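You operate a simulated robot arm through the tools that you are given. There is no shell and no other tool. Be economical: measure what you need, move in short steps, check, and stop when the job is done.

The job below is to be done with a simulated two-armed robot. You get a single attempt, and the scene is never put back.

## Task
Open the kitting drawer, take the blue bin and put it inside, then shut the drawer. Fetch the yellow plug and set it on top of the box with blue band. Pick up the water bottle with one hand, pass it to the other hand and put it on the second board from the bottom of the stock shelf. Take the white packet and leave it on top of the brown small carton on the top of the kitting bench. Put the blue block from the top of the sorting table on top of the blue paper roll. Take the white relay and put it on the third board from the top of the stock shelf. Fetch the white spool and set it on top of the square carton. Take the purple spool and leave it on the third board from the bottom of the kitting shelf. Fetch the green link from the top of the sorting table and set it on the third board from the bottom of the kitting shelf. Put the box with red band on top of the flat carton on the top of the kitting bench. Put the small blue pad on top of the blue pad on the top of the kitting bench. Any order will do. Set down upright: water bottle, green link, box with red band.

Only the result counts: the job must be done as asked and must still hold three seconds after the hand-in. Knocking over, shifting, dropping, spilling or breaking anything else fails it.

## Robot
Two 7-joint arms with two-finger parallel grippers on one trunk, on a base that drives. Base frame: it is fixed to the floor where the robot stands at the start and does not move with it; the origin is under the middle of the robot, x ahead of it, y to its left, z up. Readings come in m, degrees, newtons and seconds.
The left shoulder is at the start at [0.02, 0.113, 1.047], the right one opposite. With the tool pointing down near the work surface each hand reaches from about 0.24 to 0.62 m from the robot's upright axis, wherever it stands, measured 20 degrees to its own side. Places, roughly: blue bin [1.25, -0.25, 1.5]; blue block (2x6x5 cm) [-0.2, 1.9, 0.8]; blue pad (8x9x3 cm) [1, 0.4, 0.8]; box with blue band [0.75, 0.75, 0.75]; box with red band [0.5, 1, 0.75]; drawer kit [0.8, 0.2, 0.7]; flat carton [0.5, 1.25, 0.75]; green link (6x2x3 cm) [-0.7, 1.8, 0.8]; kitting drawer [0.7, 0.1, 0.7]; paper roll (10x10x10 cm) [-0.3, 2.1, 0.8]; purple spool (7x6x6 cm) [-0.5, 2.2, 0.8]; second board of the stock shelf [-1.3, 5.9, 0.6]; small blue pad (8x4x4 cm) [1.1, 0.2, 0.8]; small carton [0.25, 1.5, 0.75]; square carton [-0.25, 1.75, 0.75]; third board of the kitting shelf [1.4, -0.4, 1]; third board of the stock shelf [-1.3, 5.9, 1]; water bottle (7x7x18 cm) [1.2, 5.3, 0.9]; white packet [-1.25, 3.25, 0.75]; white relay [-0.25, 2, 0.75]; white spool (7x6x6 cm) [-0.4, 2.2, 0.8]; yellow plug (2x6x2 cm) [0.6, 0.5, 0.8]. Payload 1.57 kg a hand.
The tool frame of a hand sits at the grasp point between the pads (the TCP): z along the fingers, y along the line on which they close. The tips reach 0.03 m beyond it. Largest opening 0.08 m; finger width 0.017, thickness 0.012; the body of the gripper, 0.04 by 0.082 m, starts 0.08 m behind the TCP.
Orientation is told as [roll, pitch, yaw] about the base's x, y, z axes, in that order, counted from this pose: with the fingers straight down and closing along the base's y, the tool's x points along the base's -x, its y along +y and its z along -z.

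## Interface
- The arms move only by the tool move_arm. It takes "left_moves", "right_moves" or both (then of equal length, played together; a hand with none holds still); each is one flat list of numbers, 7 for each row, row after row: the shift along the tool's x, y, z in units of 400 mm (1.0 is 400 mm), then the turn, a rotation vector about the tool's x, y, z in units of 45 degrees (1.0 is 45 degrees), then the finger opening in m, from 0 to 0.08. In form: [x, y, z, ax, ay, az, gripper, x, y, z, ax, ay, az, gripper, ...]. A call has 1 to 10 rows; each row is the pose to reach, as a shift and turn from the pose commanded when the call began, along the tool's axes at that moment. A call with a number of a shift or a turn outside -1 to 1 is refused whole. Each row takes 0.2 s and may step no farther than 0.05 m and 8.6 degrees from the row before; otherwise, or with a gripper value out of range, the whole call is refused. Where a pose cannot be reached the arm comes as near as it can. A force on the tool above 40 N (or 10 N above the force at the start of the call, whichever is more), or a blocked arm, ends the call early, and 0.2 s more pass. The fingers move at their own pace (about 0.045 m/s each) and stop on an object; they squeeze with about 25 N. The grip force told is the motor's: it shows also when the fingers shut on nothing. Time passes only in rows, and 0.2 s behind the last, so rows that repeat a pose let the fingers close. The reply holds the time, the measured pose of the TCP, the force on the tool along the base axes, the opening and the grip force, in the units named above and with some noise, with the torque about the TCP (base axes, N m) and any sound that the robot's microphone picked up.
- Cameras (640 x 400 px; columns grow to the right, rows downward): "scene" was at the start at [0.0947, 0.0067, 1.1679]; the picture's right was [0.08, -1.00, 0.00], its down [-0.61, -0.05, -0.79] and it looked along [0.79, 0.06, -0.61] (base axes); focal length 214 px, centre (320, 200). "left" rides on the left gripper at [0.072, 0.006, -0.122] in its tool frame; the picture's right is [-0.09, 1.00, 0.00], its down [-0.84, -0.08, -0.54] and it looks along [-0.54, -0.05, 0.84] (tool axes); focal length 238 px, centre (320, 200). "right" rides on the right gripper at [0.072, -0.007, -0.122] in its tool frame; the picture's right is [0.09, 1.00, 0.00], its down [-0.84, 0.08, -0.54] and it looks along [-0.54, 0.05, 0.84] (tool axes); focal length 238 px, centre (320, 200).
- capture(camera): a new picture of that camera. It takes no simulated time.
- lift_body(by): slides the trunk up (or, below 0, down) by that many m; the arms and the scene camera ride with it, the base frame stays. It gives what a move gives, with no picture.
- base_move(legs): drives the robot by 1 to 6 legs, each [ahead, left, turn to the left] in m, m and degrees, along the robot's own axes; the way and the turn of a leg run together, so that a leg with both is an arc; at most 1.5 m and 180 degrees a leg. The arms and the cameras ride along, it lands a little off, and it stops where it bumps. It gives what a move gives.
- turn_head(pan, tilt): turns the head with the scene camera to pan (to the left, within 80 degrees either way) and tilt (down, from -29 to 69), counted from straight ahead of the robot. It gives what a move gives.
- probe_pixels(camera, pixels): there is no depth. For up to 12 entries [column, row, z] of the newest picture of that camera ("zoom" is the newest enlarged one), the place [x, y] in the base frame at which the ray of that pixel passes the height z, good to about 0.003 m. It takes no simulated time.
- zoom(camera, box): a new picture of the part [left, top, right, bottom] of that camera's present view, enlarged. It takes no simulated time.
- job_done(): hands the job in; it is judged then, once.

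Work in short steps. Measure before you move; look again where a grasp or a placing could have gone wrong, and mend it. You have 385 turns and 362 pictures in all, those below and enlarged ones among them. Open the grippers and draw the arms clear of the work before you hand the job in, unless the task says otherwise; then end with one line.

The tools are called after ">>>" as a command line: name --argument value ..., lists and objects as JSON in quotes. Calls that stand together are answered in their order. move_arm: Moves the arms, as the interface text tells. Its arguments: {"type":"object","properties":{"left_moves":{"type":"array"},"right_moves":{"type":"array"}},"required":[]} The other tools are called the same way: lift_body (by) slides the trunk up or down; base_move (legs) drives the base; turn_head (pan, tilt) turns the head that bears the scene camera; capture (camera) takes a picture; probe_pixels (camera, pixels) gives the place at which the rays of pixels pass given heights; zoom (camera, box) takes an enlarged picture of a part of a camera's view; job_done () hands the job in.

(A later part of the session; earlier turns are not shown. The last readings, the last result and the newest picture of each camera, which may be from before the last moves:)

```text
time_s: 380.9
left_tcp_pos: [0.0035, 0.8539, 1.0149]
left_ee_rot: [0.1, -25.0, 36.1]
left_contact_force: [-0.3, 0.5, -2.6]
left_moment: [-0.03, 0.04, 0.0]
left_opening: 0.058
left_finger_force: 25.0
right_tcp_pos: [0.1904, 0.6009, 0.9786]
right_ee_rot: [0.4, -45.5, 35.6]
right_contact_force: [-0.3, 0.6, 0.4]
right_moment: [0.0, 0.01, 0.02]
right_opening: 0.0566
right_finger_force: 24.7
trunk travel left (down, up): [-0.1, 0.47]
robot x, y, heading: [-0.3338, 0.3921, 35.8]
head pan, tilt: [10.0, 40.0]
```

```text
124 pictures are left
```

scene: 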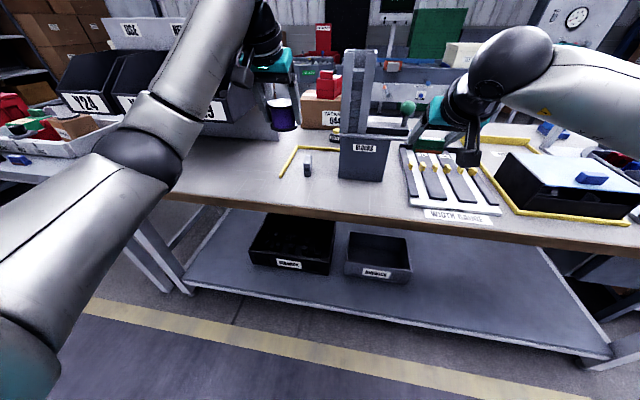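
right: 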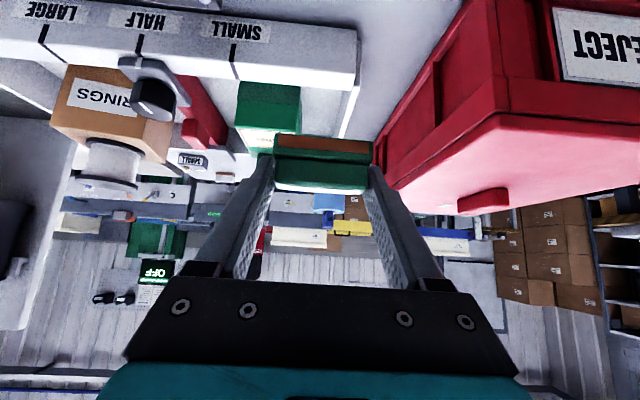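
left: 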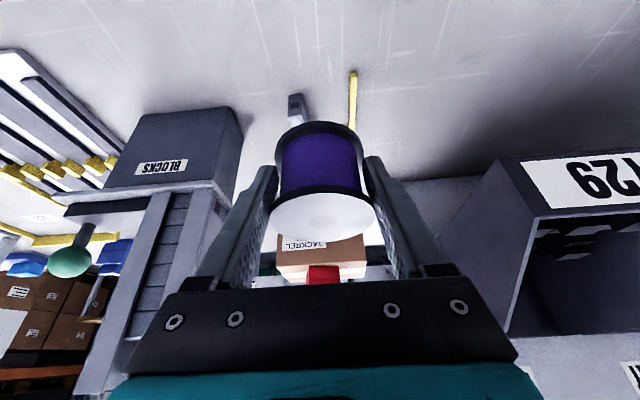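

Both held upright. Raise trunk and drive to the kitting shelf.

>>> lift_body --by 0.16

>>> base_move --legs '[[-0.22, 0, 0], [0, -0.72, 0], [0, -0.75, 0]]'

>>> turn_head --pan -10 --tilt 25

>>> capture --camera "scene"

```text
time_s: 382.7
left_tcp_pos: [0.0033, 0.857, 1.1737]
left_ee_rot: [0.1, -25.0, 36.2]
left_contact_force: [0.2, -0.5, -1.5]
left_moment: [0.0, 0.03, 0.03]
left_opening: 0.0578
left_finger_force: 25.9
right_tcp_pos: [0.1906, 0.6003, 1.1382]
right_ee_rot: [0.4, -45.6, 35.5]
right_contact_force: [0.1, 0.3, -0.5]
right_moment: [-0.02, 0.01, -0.01]
right_opening: 0.0567
right_finger_force: 25.4
trunk travel left (down, up): [-0.26, 0.31]
robot x, y, heading: [-0.3342, 0.3935, 36.0]
head pan, tilt: [10.0, 40.0]
```

```text
time_s: 391.6
left_tcp_pos: [0.694, -0.4582, 1.1738]
left_ee_rot: [0.1, -25.0, 36.8]
left_contact_force: [-0.4, 0.3, -1.9]
left_moment: [0.01, 0.01, -0.01]
left_opening: 0.0573
left_finger_force: 24.7
right_tcp_pos: [0.8841, -0.7117, 1.1385]
right_ee_rot: [0.5, -45.5, 36.1]
right_contact_force: [0.3, -0.5, -0.3]
right_moment: [-0.04, 0.01, 0.01]
right_opening: 0.0568
right_finger_force: 25.0
trunk travel left (down, up): [-0.26, 0.31]
robot x, y, heading: [0.3611, -0.9285, 36.6]
head pan, tilt: [10.0, 40.0]
```

```text
time_s: 392.4
left_tcp_pos: [0.6942, -0.4585, 1.1732]
left_ee_rot: [0.1, -24.9, 36.7]
left_contact_force: [0.6, 0.6, -1.0]
left_moment: [-0.04, 0.02, 0.0]
left_opening: 0.0569
left_finger_force: 25.1
right_tcp_pos: [0.8842, -0.712, 1.1379]
right_ee_rot: [0.3, -45.4, 35.9]
right_contact_force: [-0.1, -0.2, -0.5]
right_moment: [-0.03, 0.02, 0.02]
right_opening: 0.0564
right_finger_force: 25.4
trunk travel left (down, up): [-0.26, 0.31]
robot x, y, heading: [0.3604, -0.9279, 36.6]
head pan, tilt: [-10.0, 25.0]
```

```text
123 pictures are left
```

scene: 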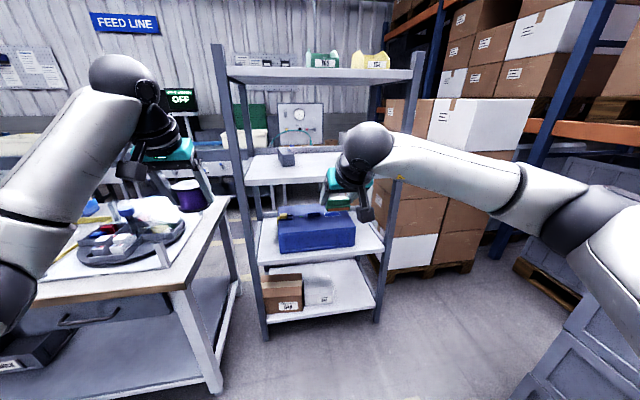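

>>> probe_pixels --camera "scene" --pixels '[[250, 184, 1.0], [250, 184, 1.03], [250, 184, 1.05], [318, 180, 1.03], [286, 165, 1.03], [258, 262, 0.59], [379, 252, 0.59]]'

>>> zoom --camera "scene" --box '[200, 120, 440, 270]'

```text
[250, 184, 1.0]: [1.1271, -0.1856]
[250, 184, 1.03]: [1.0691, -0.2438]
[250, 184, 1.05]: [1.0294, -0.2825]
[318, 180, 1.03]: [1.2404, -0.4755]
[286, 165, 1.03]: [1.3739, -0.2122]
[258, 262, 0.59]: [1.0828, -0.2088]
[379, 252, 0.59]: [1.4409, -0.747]
```

```text
2.67 times, centred on (320, 195) of scene
```

zoom: 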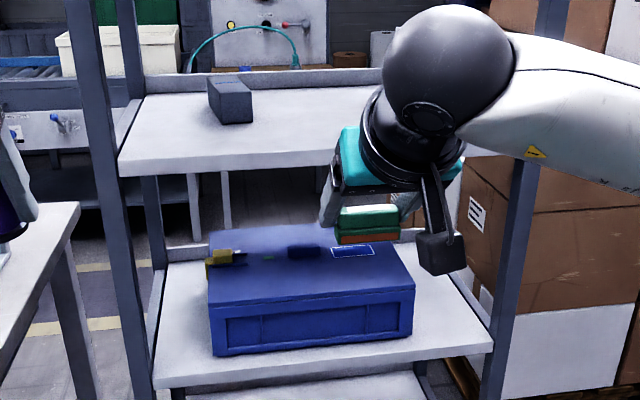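

>>> probe_pixels --camera "zoom" --pixels '[[125, 158, 1.02], [125, 158, 1.04], [125, 158, 1.06], [310, 152, 1.02], [310, 152, 1.04], [310, 152, 1.06], [222, 123, 1.04]]'

```text
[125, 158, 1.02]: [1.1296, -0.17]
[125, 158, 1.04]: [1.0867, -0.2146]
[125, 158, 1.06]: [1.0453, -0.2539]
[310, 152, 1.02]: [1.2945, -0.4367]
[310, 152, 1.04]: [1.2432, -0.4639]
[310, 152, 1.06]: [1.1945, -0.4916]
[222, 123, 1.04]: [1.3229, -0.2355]
```

Board 3 top ≈1.04. Approach: move ahead 0.4 and right 0.17.

>>> base_move --legs '[[0.3, -0.1, -0.5], [0.1, -0.07, 0]]'

>>> turn_head --pan 5 --tilt 25

>>> capture --camera "scene"

>>> capture --camera "left"

>>> capture --camera "right"

```text
time_s: 395.4
left_tcp_pos: [1.1218, -0.3605, 1.1729]
left_ee_rot: [0.1, -25.0, 36.3]
left_contact_force: [0.6, -0.3, -2.4]
left_moment: [0.0, 0.06, 0.01]
left_opening: 0.057
left_finger_force: 25.1
right_tcp_pos: [1.3096, -0.6144, 1.1365]
right_ee_rot: [0.3, -45.4, 35.6]
right_contact_force: [-1.6, -0.3, -0.9]
right_moment: [0.04, 0.02, 0.02]
right_opening: 0.0566
right_finger_force: 24.8
trunk travel left (down, up): [-0.26, 0.31]
robot x, y, heading: [0.7827, -0.8262, 36.2]
head pan, tilt: [-10.0, 25.0]
```

```text
time_s: 396.1
left_tcp_pos: [1.1216, -0.3607, 1.1726]
left_ee_rot: [0.1, -25.0, 36.3]
left_contact_force: [0.4, -0.3, -1.7]
left_moment: [-0.01, 0.02, -0.01]
left_opening: 0.0569
left_finger_force: 24.9
right_tcp_pos: [1.3084, -0.6148, 1.138]
right_ee_rot: [0.4, -45.5, 35.7]
right_contact_force: [-0.6, -0.5, 0.8]
right_moment: [-0.01, -0.03, -0.04]
right_opening: 0.0565
right_finger_force: 25.0
trunk travel left (down, up): [-0.26, 0.31]
robot x, y, heading: [0.7832, -0.8249, 36.0]
head pan, tilt: [5.0, 25.0]
```

```text
121 pictures are left
```

scene: 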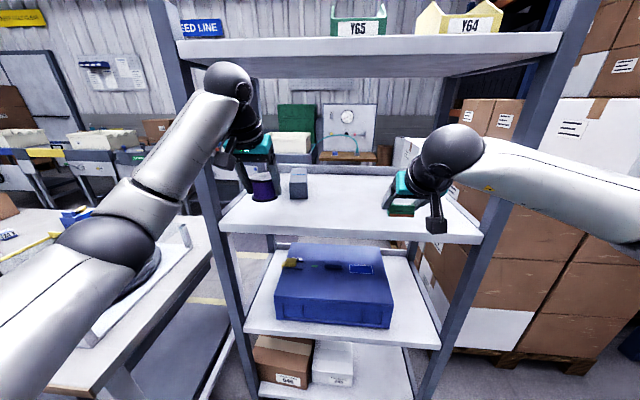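

```text
120 pictures are left
```

left: 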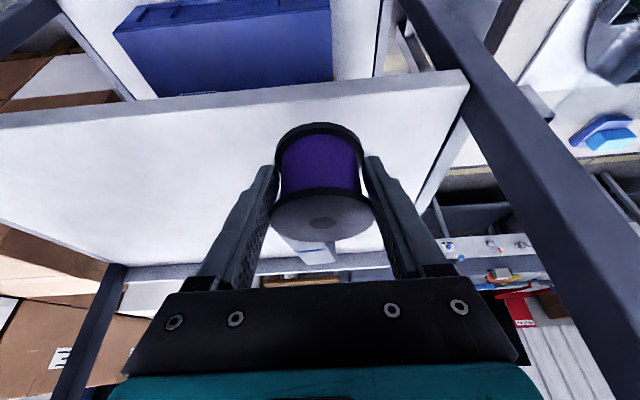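

```text
119 pictures are left
```

right: 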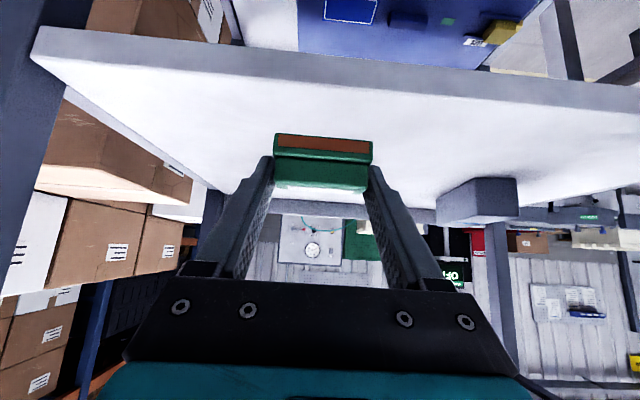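

Both correctly lined up. Drive 0.1 ahead.

>>> base_move --legs '[[0.1, 0, 0]]'

>>> capture --camera "right"

>>> capture --camera "left"

>>> capture --camera "scene"

```text
time_s: 397.3
left_tcp_pos: [1.2023, -0.3014, 1.1729]
left_ee_rot: [0.1, -25.0, 36.2]
left_contact_force: [-0.2, -0.4, -2.1]
left_moment: [0.0, 0.03, -0.01]
left_opening: 0.0569
left_finger_force: 24.9
right_tcp_pos: [1.3901, -0.5566, 1.1381]
right_ee_rot: [0.4, -45.4, 35.6]
right_contact_force: [0.7, 0.4, 0.0]
right_moment: [-0.03, 0.04, 0.02]
right_opening: 0.0565
right_finger_force: 24.9
trunk travel left (down, up): [-0.26, 0.31]
robot x, y, heading: [0.8629, -0.7664, 36.0]
head pan, tilt: [5.0, 25.0]
```

```text
118 pictures are left
```

right: 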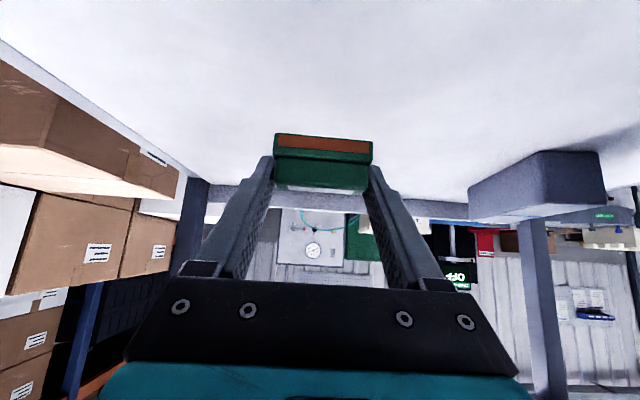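

```text
117 pictures are left
```

left: 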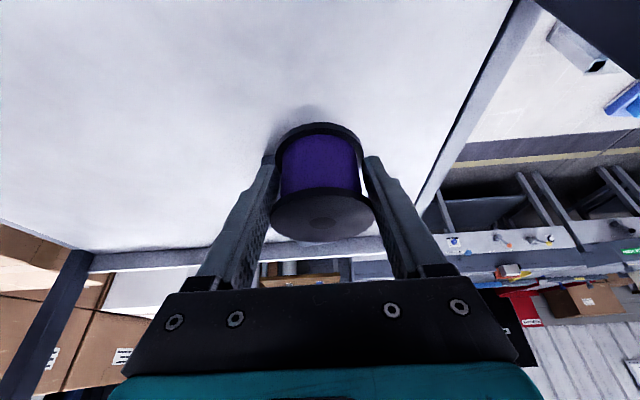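

```text
116 pictures are left
```

scene: 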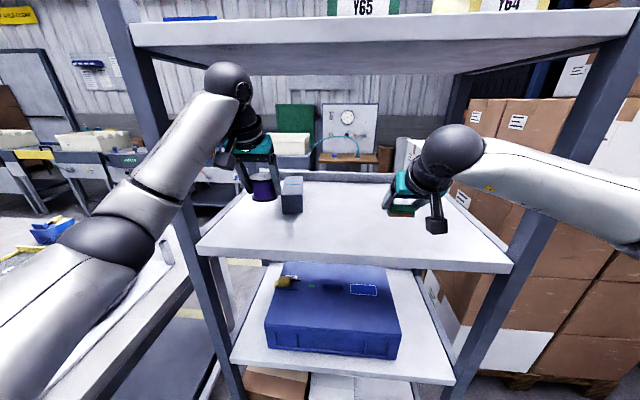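

>>> probe_pixels --camera "scene" --pixels '[[283, 213, 1.04], [301, 213, 1.04], [292, 180, 1.1], [197, 250, 1.04], [512, 270, 1.04]]'

>>> zoom --camera "scene" --box '[220, 140, 340, 240]'

```text
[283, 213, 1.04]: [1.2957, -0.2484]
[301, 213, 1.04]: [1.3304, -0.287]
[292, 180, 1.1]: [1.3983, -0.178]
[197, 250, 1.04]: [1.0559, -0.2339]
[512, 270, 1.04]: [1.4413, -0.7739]
```

```text
4.00 times, centred on (280, 190) of scene
```

zoom: 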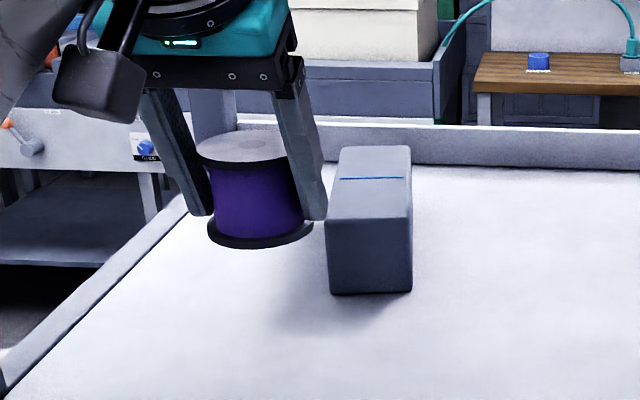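

Gray item is 7 cm behind the spool spot; fine. Lower both near contact.

>>> move_arm --left_moves '[0.04, 0, 0.08, 0, 0, 0, 0.03, 0.075, 0, 0.16, 0, 0, 0, 0.03, 0.085, 0, 0.182, 0, 0, 0, 0.03, 0.09, 0, 0.192, 0, 0, 0, 0.03]' --right_moves '[0.05, 0, 0.05, 0, 0, 0, 0.03, 0.08, 0, 0.08, 0, 0, 0, 0.03, 0.098, 0, 0.098, 0, 0, 0, 0.03, 0.106, 0, 0.106, 0, 0, 0, 0.03]'

>>> zoom --camera "scene" --box '[220, 130, 480, 270]'

```text
time_s: 398.3
left_tcp_pos: [1.2009, -0.303, 1.0891]
left_ee_rot: [0.2, -25.0, 36.2]
left_contact_force: [0.4, 0.6, -2.3]
left_moment: [0.0, 0.01, 0.03]
left_opening: 0.0568
left_finger_force: 24.5
right_tcp_pos: [1.3895, -0.5575, 1.0808]
right_ee_rot: [0.3, -45.7, 35.6]
right_contact_force: [1.1, -1.2, 6.6]
right_moment: [-0.18, -0.04, 0.02]
right_opening: 0.0567
right_finger_force: 25.1
trunk travel left (down, up): [-0.26, 0.31]
robot x, y, heading: [0.8616, -0.7708, 36.0]
head pan, tilt: [5.0, 25.0]
```

```text
2.46 times, centred on (350, 200) of scene
```

zoom: 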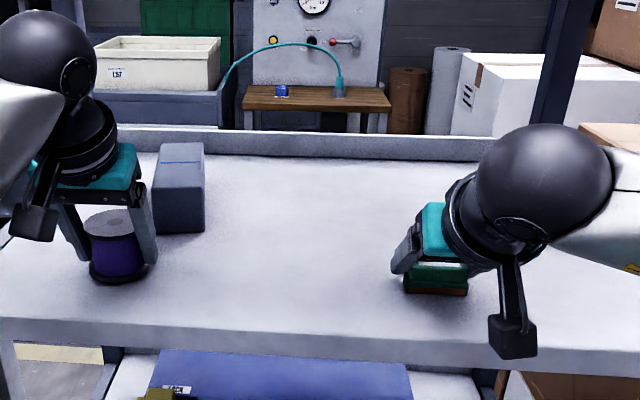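

Right link touches the board. Lower the left a bit more to contact.

>>> move_arm --left_moves '[0.004, 0, 0.009, 0, 0, 0, 0.03, 0.008, 0, 0.018, 0, 0, 0, 0.03, 0.011, 0, 0.025, 0, 0, 0, 0.03]' --right_moves '[0.003, 0, 0.003, 0, 0, 0, 0.03, 0.004, 0, 0.004, 0, 0, 0, 0.03, 0.004, 0, 0.004, 0, 0, 0, 0.03]'

>>> zoom --camera "scene" --box '[220, 160, 340, 260]'

>>> zoom --camera "scene" --box '[360, 180, 460, 260]'

```text
time_s: 399.1
left_tcp_pos: [1.2011, -0.3041, 1.0855]
left_ee_rot: [0.0, -26.1, 36.4]
left_contact_force: [-3.0, 0.7, 32.0]
left_moment: [0.19, 0.08, -0.01]
left_opening: 0.0567
left_finger_force: 24.8
right_tcp_pos: [1.3876, -0.5584, 1.0793]
right_ee_rot: [0.6, -46.0, 35.5]
right_contact_force: [4.8, 3.6, 16.1]
right_moment: [-0.06, -0.14, 0.01]
right_opening: 0.0568
right_finger_force: 25.1
trunk travel left (down, up): [-0.26, 0.31]
robot x, y, heading: [0.8623, -0.7696, 36.2]
head pan, tilt: [5.0, 25.0]
```

```text
4.00 times, centred on (280, 210) of scene
```

zoom: 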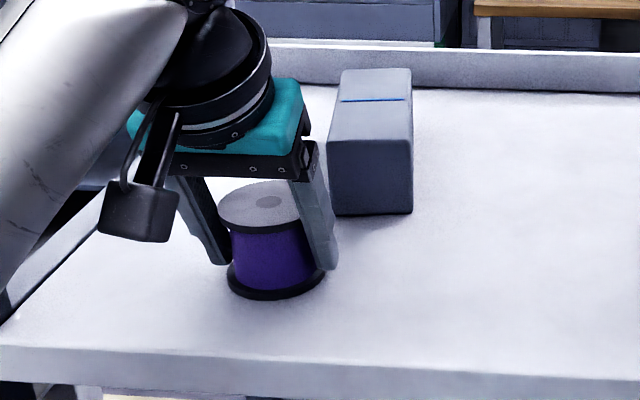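

```text
5.00 times, centred on (410, 220) of scene
```

zoom: 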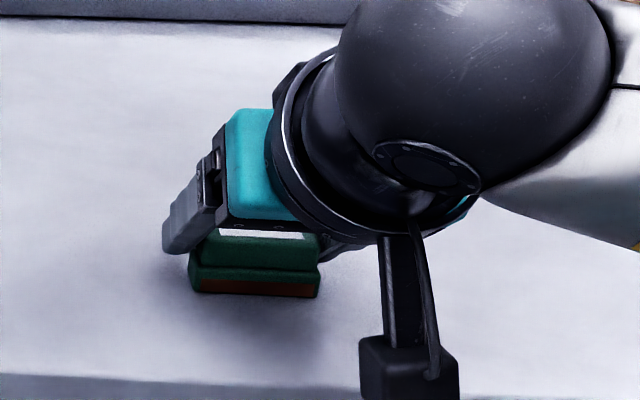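

Both touching. Open and withdraw along the tool axes.

>>> move_arm --left_moves '[0, 0, -0.008, 0, 0, 0, 0.075, 0, 0, -0.008, 0, 0, 0, 0.075, 0, 0, -0.008, 0, 0, 0, 0.075, 0, 0, -0.1, 0, 0, 0, 0.075, 0, 0, -0.2, 0, 0, 0, 0.075, 0, 0, -0.3, 0, 0, 0, 0.075]' --right_moves '[0, 0, -0.004, 0, 0, 0, 0.08, 0, 0, -0.004, 0, 0, 0, 0.08, 0, 0, -0.004, 0, 0, 0, 0.08, 0, 0, -0.1, 0, 0, 0, 0.08, 0, 0, -0.2, 0, 0, 0, 0.08, 0, 0, -0.3, 0, 0, 0, 0.08]'

>>> zoom --camera "scene" --box '[210, 130, 480, 280]'

```text
time_s: 400.5
left_tcp_pos: [1.1589, -0.3312, 1.1848]
left_ee_rot: [0.2, -25.0, 36.3]
left_contact_force: [-0.4, 0.0, -0.6]
left_moment: [0.02, 0.03, -0.01]
left_opening: 0.0748
left_finger_force: 0.1
right_tcp_pos: [1.3193, -0.6078, 1.1616]
right_ee_rot: [0.3, -45.5, 35.6]
right_contact_force: [0.3, 0.0, 0.8]
right_moment: [0.0, -0.03, 0.02]
right_opening: 0.0799
right_finger_force: 0.0
trunk travel left (down, up): [-0.26, 0.31]
robot x, y, heading: [0.865, -0.7686, 36.1]
head pan, tilt: [5.0, 25.0]
```

```text
2.37 times, centred on (345, 205) of scene
```

zoom: 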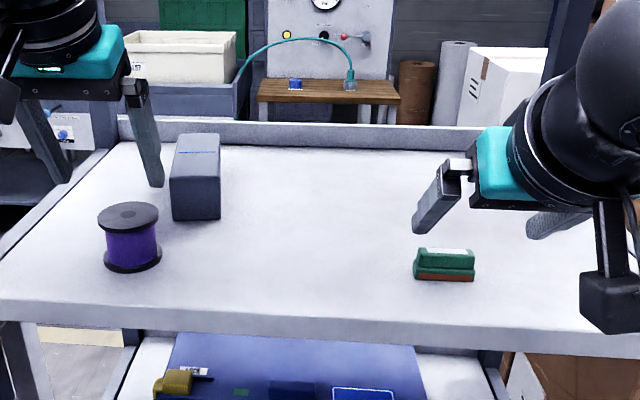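

Both objects stand on the shelf. Back away and reset arm postures (right pitch to ~−30° for the relay, left vertical).

>>> base_move --legs '[[-0.25, 0.05, 0], [-0.3, 0.3, 0]]'

>>> move_arm --left_moves '[0, 0, 0, 0, 0.14, 0, 0.06, 0, 0, 0, 0, 0.28, 0, 0.06, 0, 0, 0, 0, 0.42, 0, 0.06, 0, 0, 0, 0, 0.555, 0, 0.06]' --right_moves '[0, 0, 0, 0, 0.09, 0, 0.06, 0, 0, 0, 0, 0.18, 0, 0.06, 0, 0, 0, 0, 0.27, 0, 0.06, 0, 0, 0, 0, 0.345, 0, 0.06]'

>>> lift_body --by -0.16

>>> base_move --legs '[[0, 0.9, 0], [0, 0.9, 0], [0, 0.9, 0], [0, 0.95, 0]]'

```text
time_s: 404.5
left_tcp_pos: [0.5138, -0.3659, 1.1854]
left_ee_rot: [0.2, -25.0, 36.3]
left_contact_force: [-0.4, -0.3, 0.7]
left_moment: [-0.02, -0.01, -0.02]
left_opening: 0.075
left_finger_force: 0.0
right_tcp_pos: [0.6726, -0.6406, 1.1606]
right_ee_rot: [0.4, -45.5, 35.6]
right_contact_force: [0.1, 0.2, 0.5]
right_moment: [0.01, 0.01, -0.02]
right_opening: 0.0799
right_finger_force: 0.1
trunk travel left (down, up): [-0.26, 0.31]
robot x, y, heading: [0.2189, -0.8025, 35.9]
head pan, tilt: [5.0, 25.0]
```

```text
time_s: 405.5
left_tcp_pos: [0.5155, -0.3679, 1.1863]
left_ee_rot: [0.0, 0.0, 36.3]
left_contact_force: [0.0, -0.5, -1.2]
left_moment: [0.05, 0.0, 0.02]
left_opening: 0.06
left_finger_force: 0.0
right_tcp_pos: [0.6733, -0.6411, 1.1605]
right_ee_rot: [0.3, -30.0, 35.7]
right_contact_force: [0.6, 0.3, -0.8]
right_moment: [0.02, -0.01, 0.02]
right_opening: 0.0601
right_finger_force: 0.1
trunk travel left (down, up): [-0.26, 0.31]
robot x, y, heading: [0.2186, -0.8011, 36.1]
head pan, tilt: [5.0, 25.0]
```

```text
time_s: 407.4
left_tcp_pos: [0.5149, -0.3674, 1.0252]
left_ee_rot: [0.1, -0.1, 36.3]
left_contact_force: [0.1, 0.9, -1.1]
left_moment: [-0.02, -0.01, 0.01]
left_opening: 0.06
left_finger_force: 0.1
right_tcp_pos: [0.6736, -0.6417, 1.0009]
right_ee_rot: [0.3, -30.0, 35.8]
right_contact_force: [1.0, 0.1, -0.9]
right_moment: [-0.02, 0.04, 0.02]
right_opening: 0.0601
right_finger_force: 0.0
trunk travel left (down, up): [-0.1, 0.47]
robot x, y, heading: [0.2207, -0.8055, 35.7]
head pan, tilt: [5.0, 25.0]
```

```text
time_s: 423.6
left_tcp_pos: [-1.3454, 2.2145, 1.0262]
left_ee_rot: [0.1, 0.1, 36.0]
left_contact_force: [-0.2, 0.3, -0.1]
left_moment: [0.01, 0.03, 0.01]
left_opening: 0.06
left_finger_force: 0.1
right_tcp_pos: [-1.1871, 1.939, 1.0013]
right_ee_rot: [0.2, -30.0, 35.4]
right_contact_force: [-0.1, 0.1, 0.0]
right_moment: [0.01, -0.02, -0.01]
right_opening: 0.0597
right_finger_force: 0.0
trunk travel left (down, up): [-0.1, 0.47]
robot x, y, heading: [-1.6395, 1.7776, 35.8]
head pan, tilt: [5.0, 25.0]
stopped in leg 4: the robot was blocked; the commanded pose is now the measured one
```

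Bumped the pallet area at s≈2.4; move ahead first, then around to the back of the sorting table.

>>> base_move --legs '[[0.15, -0.1, 0], [0.2, 0.1, 0], [0, 0.27, 0], [0.75, 0, 0], [0.75, 0, 0]]'

>>> turn_head --pan 60 --tilt 20

>>> capture --camera "scene"

```text
time_s: 435.3
left_tcp_pos: [0.0082, 3.5222, 1.0262]
left_ee_rot: [0.1, -0.1, 36.0]
left_contact_force: [-0.4, -0.2, -0.8]
left_moment: [0.03, 0.0, -0.02]
left_opening: 0.0599
left_finger_force: 0.0
right_tcp_pos: [0.1661, 3.2477, 1.0005]
right_ee_rot: [0.3, -30.0, 35.5]
right_contact_force: [0.5, -0.4, -0.4]
right_moment: [-0.03, -0.01, 0.01]
right_opening: 0.0601
right_finger_force: 0.0
trunk travel left (down, up): [-0.1, 0.47]
robot x, y, heading: [-0.2849, 3.0863, 35.8]
head pan, tilt: [5.0, 25.0]
```

```text
time_s: 436.5
left_tcp_pos: [0.0087, 3.5228, 1.025]
left_ee_rot: [0.2, 0.0, 36.1]
left_contact_force: [-0.4, 0.0, -0.1]
left_moment: [-0.02, 0.0, 0.0]
left_opening: 0.0602
left_finger_force: 0.0
right_tcp_pos: [0.1659, 3.2464, 1.0008]
right_ee_rot: [0.3, -29.9, 35.5]
right_contact_force: [0.0, 0.0, -0.5]
right_moment: [0.01, 0.02, 0.0]
right_opening: 0.0599
right_finger_force: 0.0
trunk travel left (down, up): [-0.1, 0.47]
robot x, y, heading: [-0.2918, 3.0874, 35.8]
head pan, tilt: [60.0, 20.0]
```

```text
110 pictures are left
```

scene: 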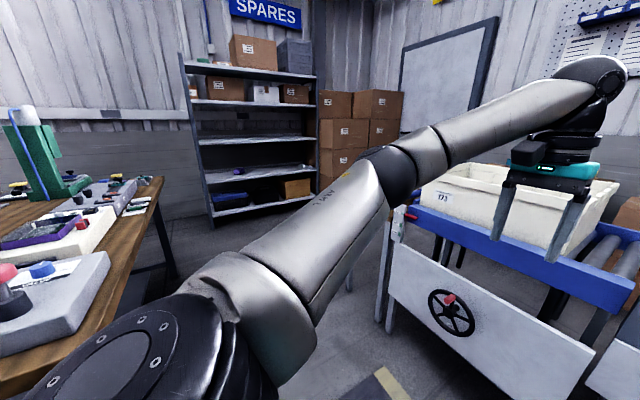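

Stock shelf clearly visible: five boards. First the relay: turn clockwise 180° (clear side) to face the sorting table from behind.

>>> base_move --legs '[[0, 0, -90], [0, 0, -90], [0.05, 0.8, 0]]'

>>> turn_head --pan 0 --tilt 40

>>> capture --camera "scene"

>>> capture --camera "right"

```text
time_s: 448.5
left_tcp_pos: [-0.1907, 1.9758, 1.0258]
left_ee_rot: [0.1, 0.0, -145.3]
left_contact_force: [0.6, 0.1, 0.2]
left_moment: [0.0, -0.01, 0.01]
left_opening: 0.06
left_finger_force: 0.1
right_tcp_pos: [-0.341, 2.2557, 1.0012]
right_ee_rot: [0.3, -30.0, -145.9]
right_contact_force: [-0.6, 0.1, -0.4]
right_moment: [0.02, -0.02, -0.01]
right_opening: 0.0601
right_finger_force: 0.0
trunk travel left (down, up): [-0.1, 0.47]
robot x, y, heading: [0.1167, 2.4035, -145.5]
head pan, tilt: [60.0, 20.0]
```

```text
time_s: 449.8
left_tcp_pos: [-0.1907, 1.9773, 1.0253]
left_ee_rot: [0.1, 0.0, -145.3]
left_contact_force: [0.2, 0.3, 0.5]
left_moment: [0.01, -0.06, 0.02]
left_opening: 0.0598
left_finger_force: 0.1
right_tcp_pos: [-0.3405, 2.2551, 1.0003]
right_ee_rot: [0.4, -30.0, -145.9]
right_contact_force: [-1.2, 0.0, 0.4]
right_moment: [-0.01, -0.01, -0.02]
right_opening: 0.0599
right_finger_force: 0.0
trunk travel left (down, up): [-0.1, 0.47]
robot x, y, heading: [0.1174, 2.4093, -145.6]
head pan, tilt: [0.0, 40.0]
```

```text
109 pictures are left
```

scene: 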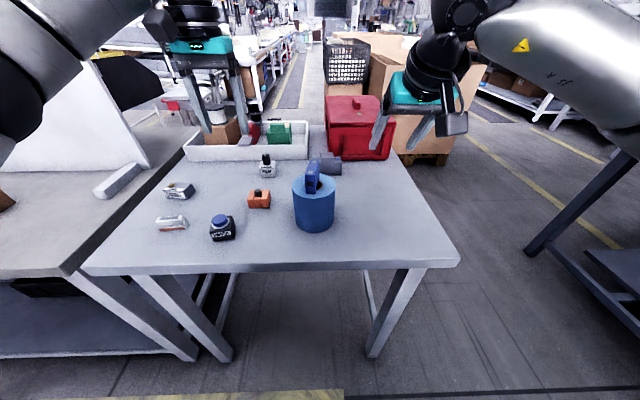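

```text
108 pictures are left
```

right: 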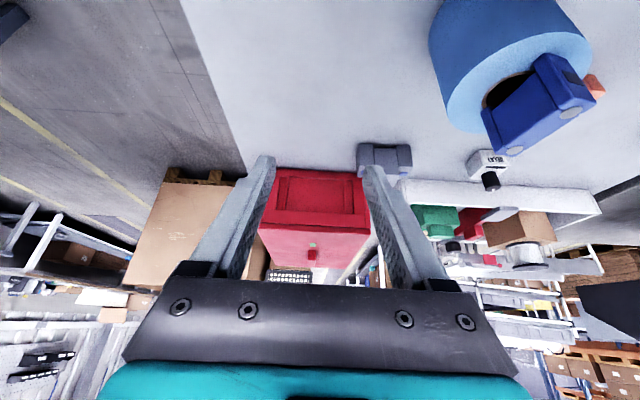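

>>> probe_pixels --camera "scene" --pixels '[[268, 170, 0.815], [267, 177, 0.8]]'

>>> probe_pixels --camera "right" --pixels '[[486, 162, 0.815], [486, 162, 0.83]]'

>>> zoom --camera "scene" --box '[220, 130, 340, 230]'

```text
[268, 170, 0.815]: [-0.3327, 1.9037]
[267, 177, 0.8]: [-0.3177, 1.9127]
```

```text
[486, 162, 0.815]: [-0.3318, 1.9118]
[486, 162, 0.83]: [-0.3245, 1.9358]
```

```text
4.00 times, centred on (280, 180) of scene
```

zoom: 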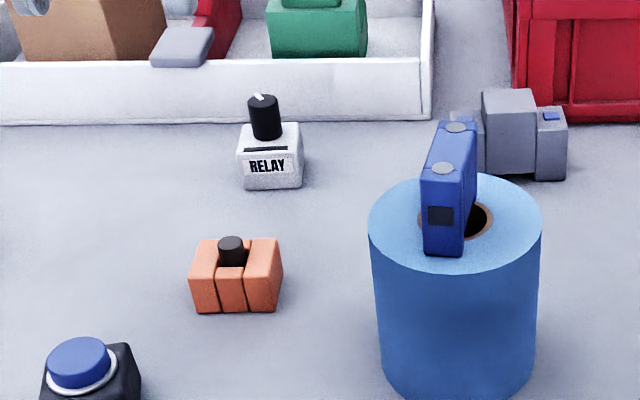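

Raise both hands, then base left 0.29, ahead 0.08.

>>> move_arm --left_moves '[0.05, 0, -0.1, 0, 0, 0, 0.06, 0.1, 0, -0.2, 0, 0, 0, 0.06, 0.12, 0, -0.25, 0, 0, 0, 0.06]' --right_moves '[-0.05, 0, -0.087, 0, 0, 0, 0.06, -0.1, 0, -0.173, 0, 0, 0, 0.06, -0.125, 0, -0.217, 0, 0, 0, 0.06]'

>>> base_move --legs '[[0, 0.29, 0], [0.08, 0, 0]]'

>>> capture --camera "right"

```text
time_s: 450.6
left_tcp_pos: [-0.1505, 2.003, 1.1266]
left_ee_rot: [0.1, 0.0, -145.4]
left_contact_force: [0.2, 0.6, 0.1]
left_moment: [0.0, -0.02, 0.0]
left_opening: 0.0598
left_finger_force: 0.1
right_tcp_pos: [-0.341, 2.2569, 1.1011]
right_ee_rot: [0.3, -30.0, -145.8]
right_contact_force: [-0.1, -1.0, 1.2]
right_moment: [-0.03, -0.01, -0.01]
right_opening: 0.0599
right_finger_force: 0.1
trunk travel left (down, up): [-0.1, 0.47]
robot x, y, heading: [0.1175, 2.4061, -145.4]
head pan, tilt: [0.0, 40.0]
```

```text
time_s: 453.2
left_tcp_pos: [-0.0546, 1.7206, 1.1246]
left_ee_rot: [0.1, 0.0, -145.2]
left_contact_force: [0.1, -0.1, 0.1]
left_moment: [0.02, 0.0, -0.01]
left_opening: 0.06
left_finger_force: 0.1
right_tcp_pos: [-0.2449, 1.9721, 1.1002]
right_ee_rot: [0.4, -30.0, -145.8]
right_contact_force: [1.5, 0.5, -0.5]
right_moment: [-0.01, -0.02, 0.01]
right_opening: 0.0598
right_finger_force: 0.1
trunk travel left (down, up): [-0.1, 0.47]
robot x, y, heading: [0.2144, 2.125, -145.7]
head pan, tilt: [0.0, 40.0]
```

```text
106 pictures are left
```

right: 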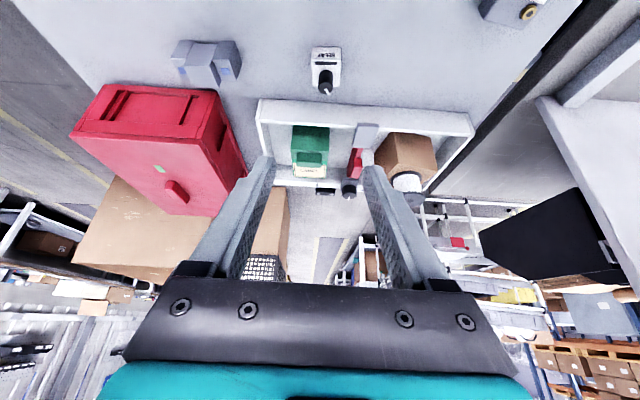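

Lateral is aligned. Move forward-down toward the relay.

>>> move_arm --right_moves '[-0.008, 0.003, 0.1, 0, 0, 0, 0.06, -0.015, 0.006, 0.2, 0, 0, 0, 0.06, -0.022, 0.009, 0.3, 0, 0, 0, 0.06, -0.03, 0.012, 0.4, 0, 0, 0, 0.06, -0.037, 0.015, 0.4835, 0, 0, 0, 0.06]'

>>> capture --camera "right"

```text
time_s: 454.4
left_tcp_pos: [-0.0546, 1.7204, 1.1247]
left_ee_rot: [0.0, 0.0, -145.2]
left_contact_force: [0.6, 0.2, 0.3]
left_moment: [-0.01, 0.06, -0.02]
left_opening: 0.0598
left_finger_force: 0.0
right_tcp_pos: [-0.3322, 1.9057, 0.9405]
right_ee_rot: [0.3, -30.0, -145.8]
right_contact_force: [0.1, 0.3, -1.2]
right_moment: [0.02, 0.04, 0.03]
right_opening: 0.0598
right_finger_force: 0.1
trunk travel left (down, up): [-0.1, 0.47]
robot x, y, heading: [0.214, 2.1229, -145.3]
head pan, tilt: [0.0, 40.0]
```

```text
105 pictures are left
```

right: 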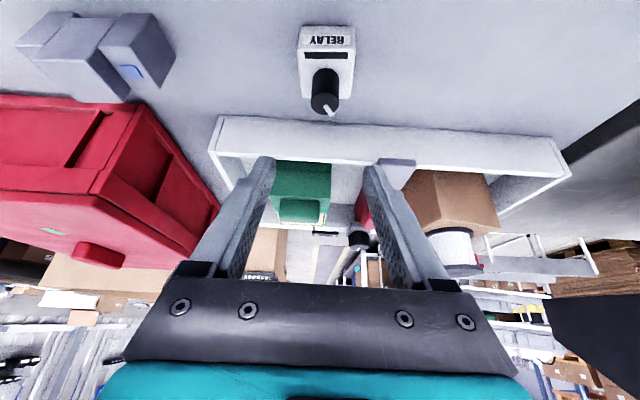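

Aligned exactly. Descend 10.5 cm, close, lift.

>>> move_arm --right_moves '[0.05, 0, 0.087, 0, 0, 0, 0.068, 0.1, 0, 0.173, 0, 0, 0, 0.068, 0.131, 0, 0.227, 0, 0, 0, 0.068]'

>>> capture --camera "right"

>>> move_arm --right_moves '[0, 0, 0, 0, 0, 0, 0.02, 0, 0, 0, 0, 0, 0, 0.02, 0, 0, 0, 0, 0, 0, 0.02, -0.03, 0, -0.05, 0, 0, 0, 0.02, -0.08, 0, -0.139, 0, 0, 0, 0.02, -0.13, 0, -0.225, 0, 0, 0, 0.02, -0.18, 0, -0.312, 0, 0, 0, 0.02]'

>>> capture --camera "right"

```text
time_s: 455.2
left_tcp_pos: [-0.0532, 1.7208, 1.1252]
left_ee_rot: [0.1, 0.0, -145.3]
left_contact_force: [-0.2, -0.2, 0.7]
left_moment: [-0.02, 0.0, 0.0]
left_opening: 0.0599
left_finger_force: 0.0
right_tcp_pos: [-0.3327, 1.9054, 0.8367]
right_ee_rot: [0.4, -30.1, -145.8]
right_contact_force: [0.1, -0.3, 0.2]
right_moment: [0.02, 0.02, -0.04]
right_opening: 0.0677
right_finger_force: 0.2
trunk travel left (down, up): [-0.1, 0.47]
robot x, y, heading: [0.2147, 2.122, -145.5]
head pan, tilt: [0.0, 40.0]
```

```text
104 pictures are left
```

right: 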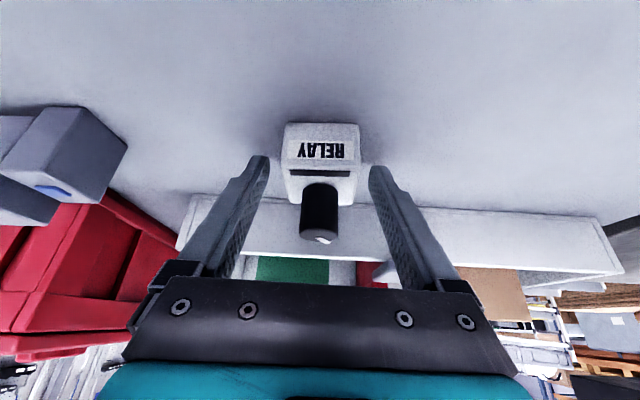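

```text
time_s: 456.8
left_tcp_pos: [-0.0536, 1.722, 1.1257]
left_ee_rot: [0.1, -0.1, -145.2]
left_contact_force: [-0.5, -0.1, 0.2]
left_moment: [0.0, 0.01, -0.03]
left_opening: 0.0601
left_finger_force: 0.1
right_tcp_pos: [-0.3323, 1.9057, 0.9817]
right_ee_rot: [0.3, -30.0, -145.7]
right_contact_force: [-0.4, -0.1, -1.4]
right_moment: [-0.03, -0.01, 0.04]
right_opening: 0.0433
right_finger_force: 25.7
trunk travel left (down, up): [-0.1, 0.47]
robot x, y, heading: [0.2155, 2.1259, -145.4]
head pan, tilt: [0.0, 40.0]
```

```text
103 pictures are left
```

right: 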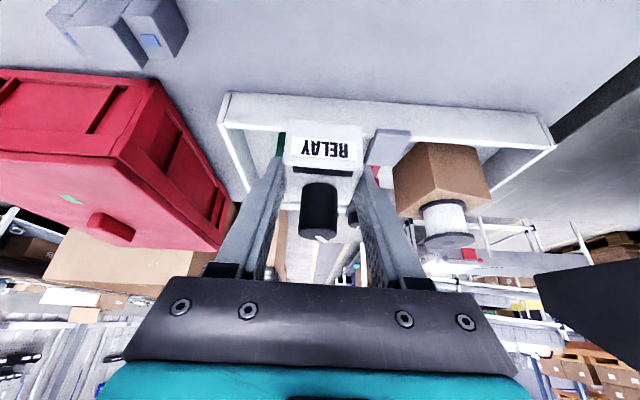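

Relay held. Back off, slide right, and turn toward the stock shelf.

>>> base_move --legs '[[-0.2, 0, 0], [0, -0.72, 0], [0, 0, -90]]'

>>> turn_head --pan -10 --tilt 20

>>> capture --camera "scene"

```text
time_s: 465.7
left_tcp_pos: [-0.4372, 3.091, 1.1257]
left_ee_rot: [0.1, 0.0, 125.8]
left_contact_force: [0.0, 0.0, -0.3]
left_moment: [0.0, -0.02, -0.01]
left_opening: 0.0601
left_finger_force: 0.1
right_tcp_pos: [-0.2552, 3.3736, 0.9807]
right_ee_rot: [0.3, -30.1, 125.1]
right_contact_force: [0.1, -0.2, -1.5]
right_moment: [0.02, -0.01, -0.02]
right_opening: 0.0432
right_finger_force: 25.0
trunk travel left (down, up): [-0.1, 0.47]
robot x, y, heading: [-0.0305, 2.8304, 125.1]
head pan, tilt: [0.0, 40.0]
```

```text
time_s: 466.6
left_tcp_pos: [-0.4353, 3.0911, 1.1256]
left_ee_rot: [0.0, 0.0, 125.7]
left_contact_force: [-0.7, 0.2, 0.4]
left_moment: [0.0, 0.0, -0.01]
left_opening: 0.0602
left_finger_force: 0.0
right_tcp_pos: [-0.2554, 3.3734, 0.9806]
right_ee_rot: [0.3, -29.9, 125.0]
right_contact_force: [0.5, -0.1, -1.0]
right_moment: [0.0, 0.03, -0.02]
right_opening: 0.0433
right_finger_force: 24.7
trunk travel left (down, up): [-0.1, 0.47]
robot x, y, heading: [-0.0306, 2.8298, 125.6]
head pan, tilt: [-10.0, 20.0]
```

```text
102 pictures are left
```

scene: 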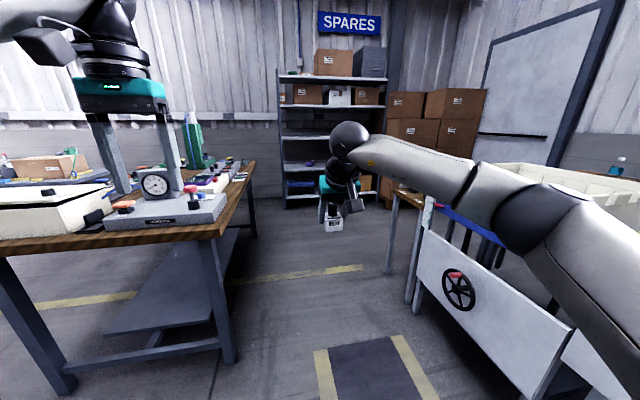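

>>> probe_pixels --camera "scene" --pixels '[[232, 362, 0], [256, 222, 0], [412, 312, 0], [389, 275, 0], [255, 165, 0.79], [225, 237, 0.79], [287, 207, 0], [378, 200, 0], [440, 195, 0]]'

>>> zoom --camera "scene" --box '[260, 40, 400, 230]'

```text
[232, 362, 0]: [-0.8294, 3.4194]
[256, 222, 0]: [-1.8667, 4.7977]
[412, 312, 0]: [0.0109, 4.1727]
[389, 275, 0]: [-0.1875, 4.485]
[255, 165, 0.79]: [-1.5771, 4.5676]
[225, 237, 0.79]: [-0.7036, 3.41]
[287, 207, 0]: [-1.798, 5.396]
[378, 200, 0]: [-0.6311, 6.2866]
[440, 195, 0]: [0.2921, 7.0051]
```

```text
2.11 times, centred on (330, 135) of scene
```

zoom: 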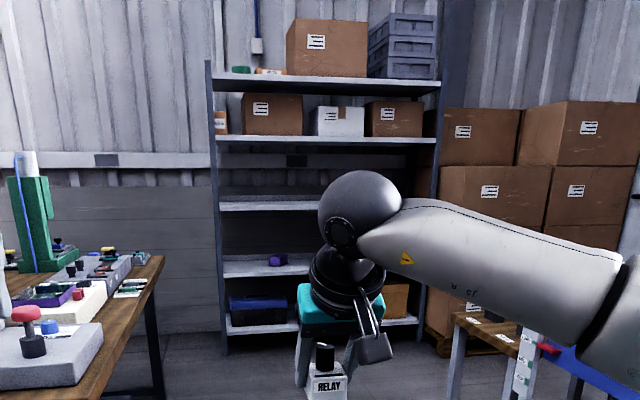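

Corridor between bench (d≤1.45) and conveyor (d≥2.47). Slide right 0.22, then drive toward the shelf.

>>> base_move --legs '[[0, -0.22, 0], [1.2, 0, 0], [0.9, 0, 0]]'

>>> turn_head --pan 0 --tilt 20

>>> capture --camera "scene"

>>> turn_head --pan -75 --tilt 20

>>> capture --camera "scene"

```text
time_s: 478.4
left_tcp_pos: [-1.4716, 4.9514, 1.1244]
left_ee_rot: [0.1, 0.0, 125.6]
left_contact_force: [-1.1, 0.2, 0.3]
left_moment: [-0.02, 0.01, 0.03]
left_opening: 0.0602
left_finger_force: 0.1
right_tcp_pos: [-1.29, 5.2315, 0.9808]
right_ee_rot: [0.3, -30.1, 125.0]
right_contact_force: [0.0, -0.1, -0.9]
right_moment: [0.06, -0.01, 0.0]
right_opening: 0.0433
right_finger_force: 24.9
trunk travel left (down, up): [-0.1, 0.47]
robot x, y, heading: [-1.0657, 4.6889, 125.4]
head pan, tilt: [-10.0, 20.0]
```

```text
time_s: 479.1
left_tcp_pos: [-1.4711, 4.9521, 1.125]
left_ee_rot: [0.0, 0.0, 125.6]
left_contact_force: [0.4, 0.9, -0.1]
left_moment: [0.0, -0.02, 0.01]
left_opening: 0.06
left_finger_force: 0.1
right_tcp_pos: [-1.2912, 5.233, 0.9804]
right_ee_rot: [0.3, -30.0, 125.0]
right_contact_force: [-0.2, 0.0, -1.3]
right_moment: [0.04, 0.01, 0.01]
right_opening: 0.0433
right_finger_force: 25.3
trunk travel left (down, up): [-0.1, 0.47]
robot x, y, heading: [-1.0652, 4.6894, 125.1]
head pan, tilt: [0.0, 20.0]
```

```text
100 pictures are left
```

scene: 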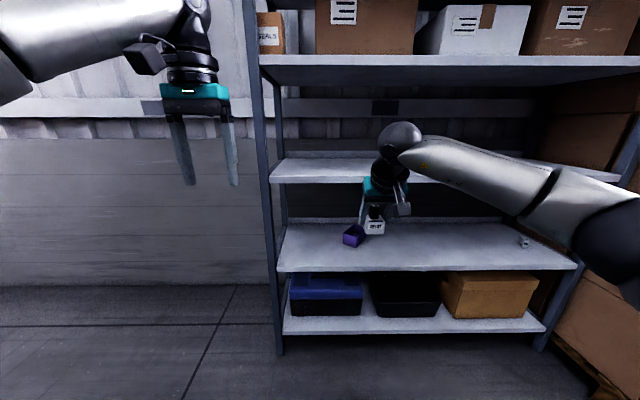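

```text
time_s: 480.5
left_tcp_pos: [-1.4717, 4.9521, 1.1254]
left_ee_rot: [0.1, 0.1, 125.6]
left_contact_force: [0.0, 0.6, 1.0]
left_moment: [-0.01, -0.02, 0.0]
left_opening: 0.0602
left_finger_force: 0.1
right_tcp_pos: [-1.2905, 5.2319, 0.9805]
right_ee_rot: [0.3, -30.0, 125.0]
right_contact_force: [-0.4, 0.1, -0.3]
right_moment: [0.0, 0.01, -0.02]
right_opening: 0.043
right_finger_force: 25.1
trunk travel left (down, up): [-0.1, 0.47]
robot x, y, heading: [-1.0689, 4.6903, 125.2]
head pan, tilt: [-75.0, 20.0]
```

```text
99 pictures are left
```

scene: 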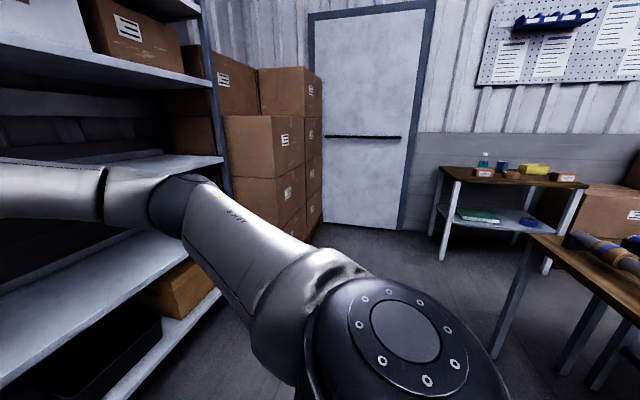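

>>> turn_head --pan -12 --tilt 20

>>> capture --camera "scene"

>>> zoom --camera "scene" --box '[200, 130, 500, 300]'

```text
time_s: 481.9
left_tcp_pos: [-1.4719, 4.9507, 1.1251]
left_ee_rot: [0.1, 0.0, 125.4]
left_contact_force: [0.9, 0.4, -0.7]
left_moment: [-0.04, 0.01, -0.01]
left_opening: 0.0598
left_finger_force: 0.1
right_tcp_pos: [-1.2898, 5.2315, 0.9804]
right_ee_rot: [0.3, -30.0, 125.0]
right_contact_force: [-0.1, -0.6, -0.9]
right_moment: [0.0, -0.02, 0.0]
right_opening: 0.0434
right_finger_force: 24.9
trunk travel left (down, up): [-0.1, 0.47]
robot x, y, heading: [-1.0674, 4.6859, 125.1]
head pan, tilt: [-12.0, 20.0]
```

```text
98 pictures are left
```

scene: 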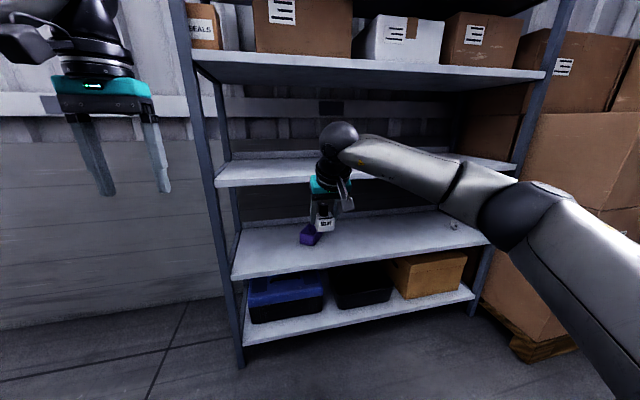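

```text
2.13 times, centred on (350, 215) of scene
```

zoom: 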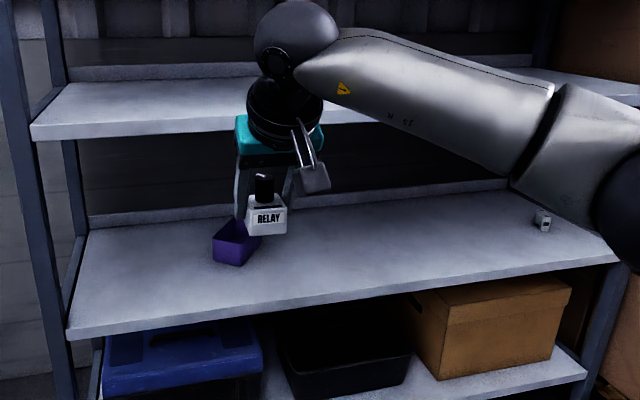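

>>> probe_pixels --camera "scene" --pixels '[[240, 366, 0], [472, 316, 0], [232, 275, 0.6], [232, 275, 0.55], [232, 275, 0.65], [214, 178.5, 1.0], [214, 178.5, 0.95], [214, 178.5, 1.05], [485, 243, 0.6], [310, 240, 0.6], [453, 228, 0.6]]'

```text
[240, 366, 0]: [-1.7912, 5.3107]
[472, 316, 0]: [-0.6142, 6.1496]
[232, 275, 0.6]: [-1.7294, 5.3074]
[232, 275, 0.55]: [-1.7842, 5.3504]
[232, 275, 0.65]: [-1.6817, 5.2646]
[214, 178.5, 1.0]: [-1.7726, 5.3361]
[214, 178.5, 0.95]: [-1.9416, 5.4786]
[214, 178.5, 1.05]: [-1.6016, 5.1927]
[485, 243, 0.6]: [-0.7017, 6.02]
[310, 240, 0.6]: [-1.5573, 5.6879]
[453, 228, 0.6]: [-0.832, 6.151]
```

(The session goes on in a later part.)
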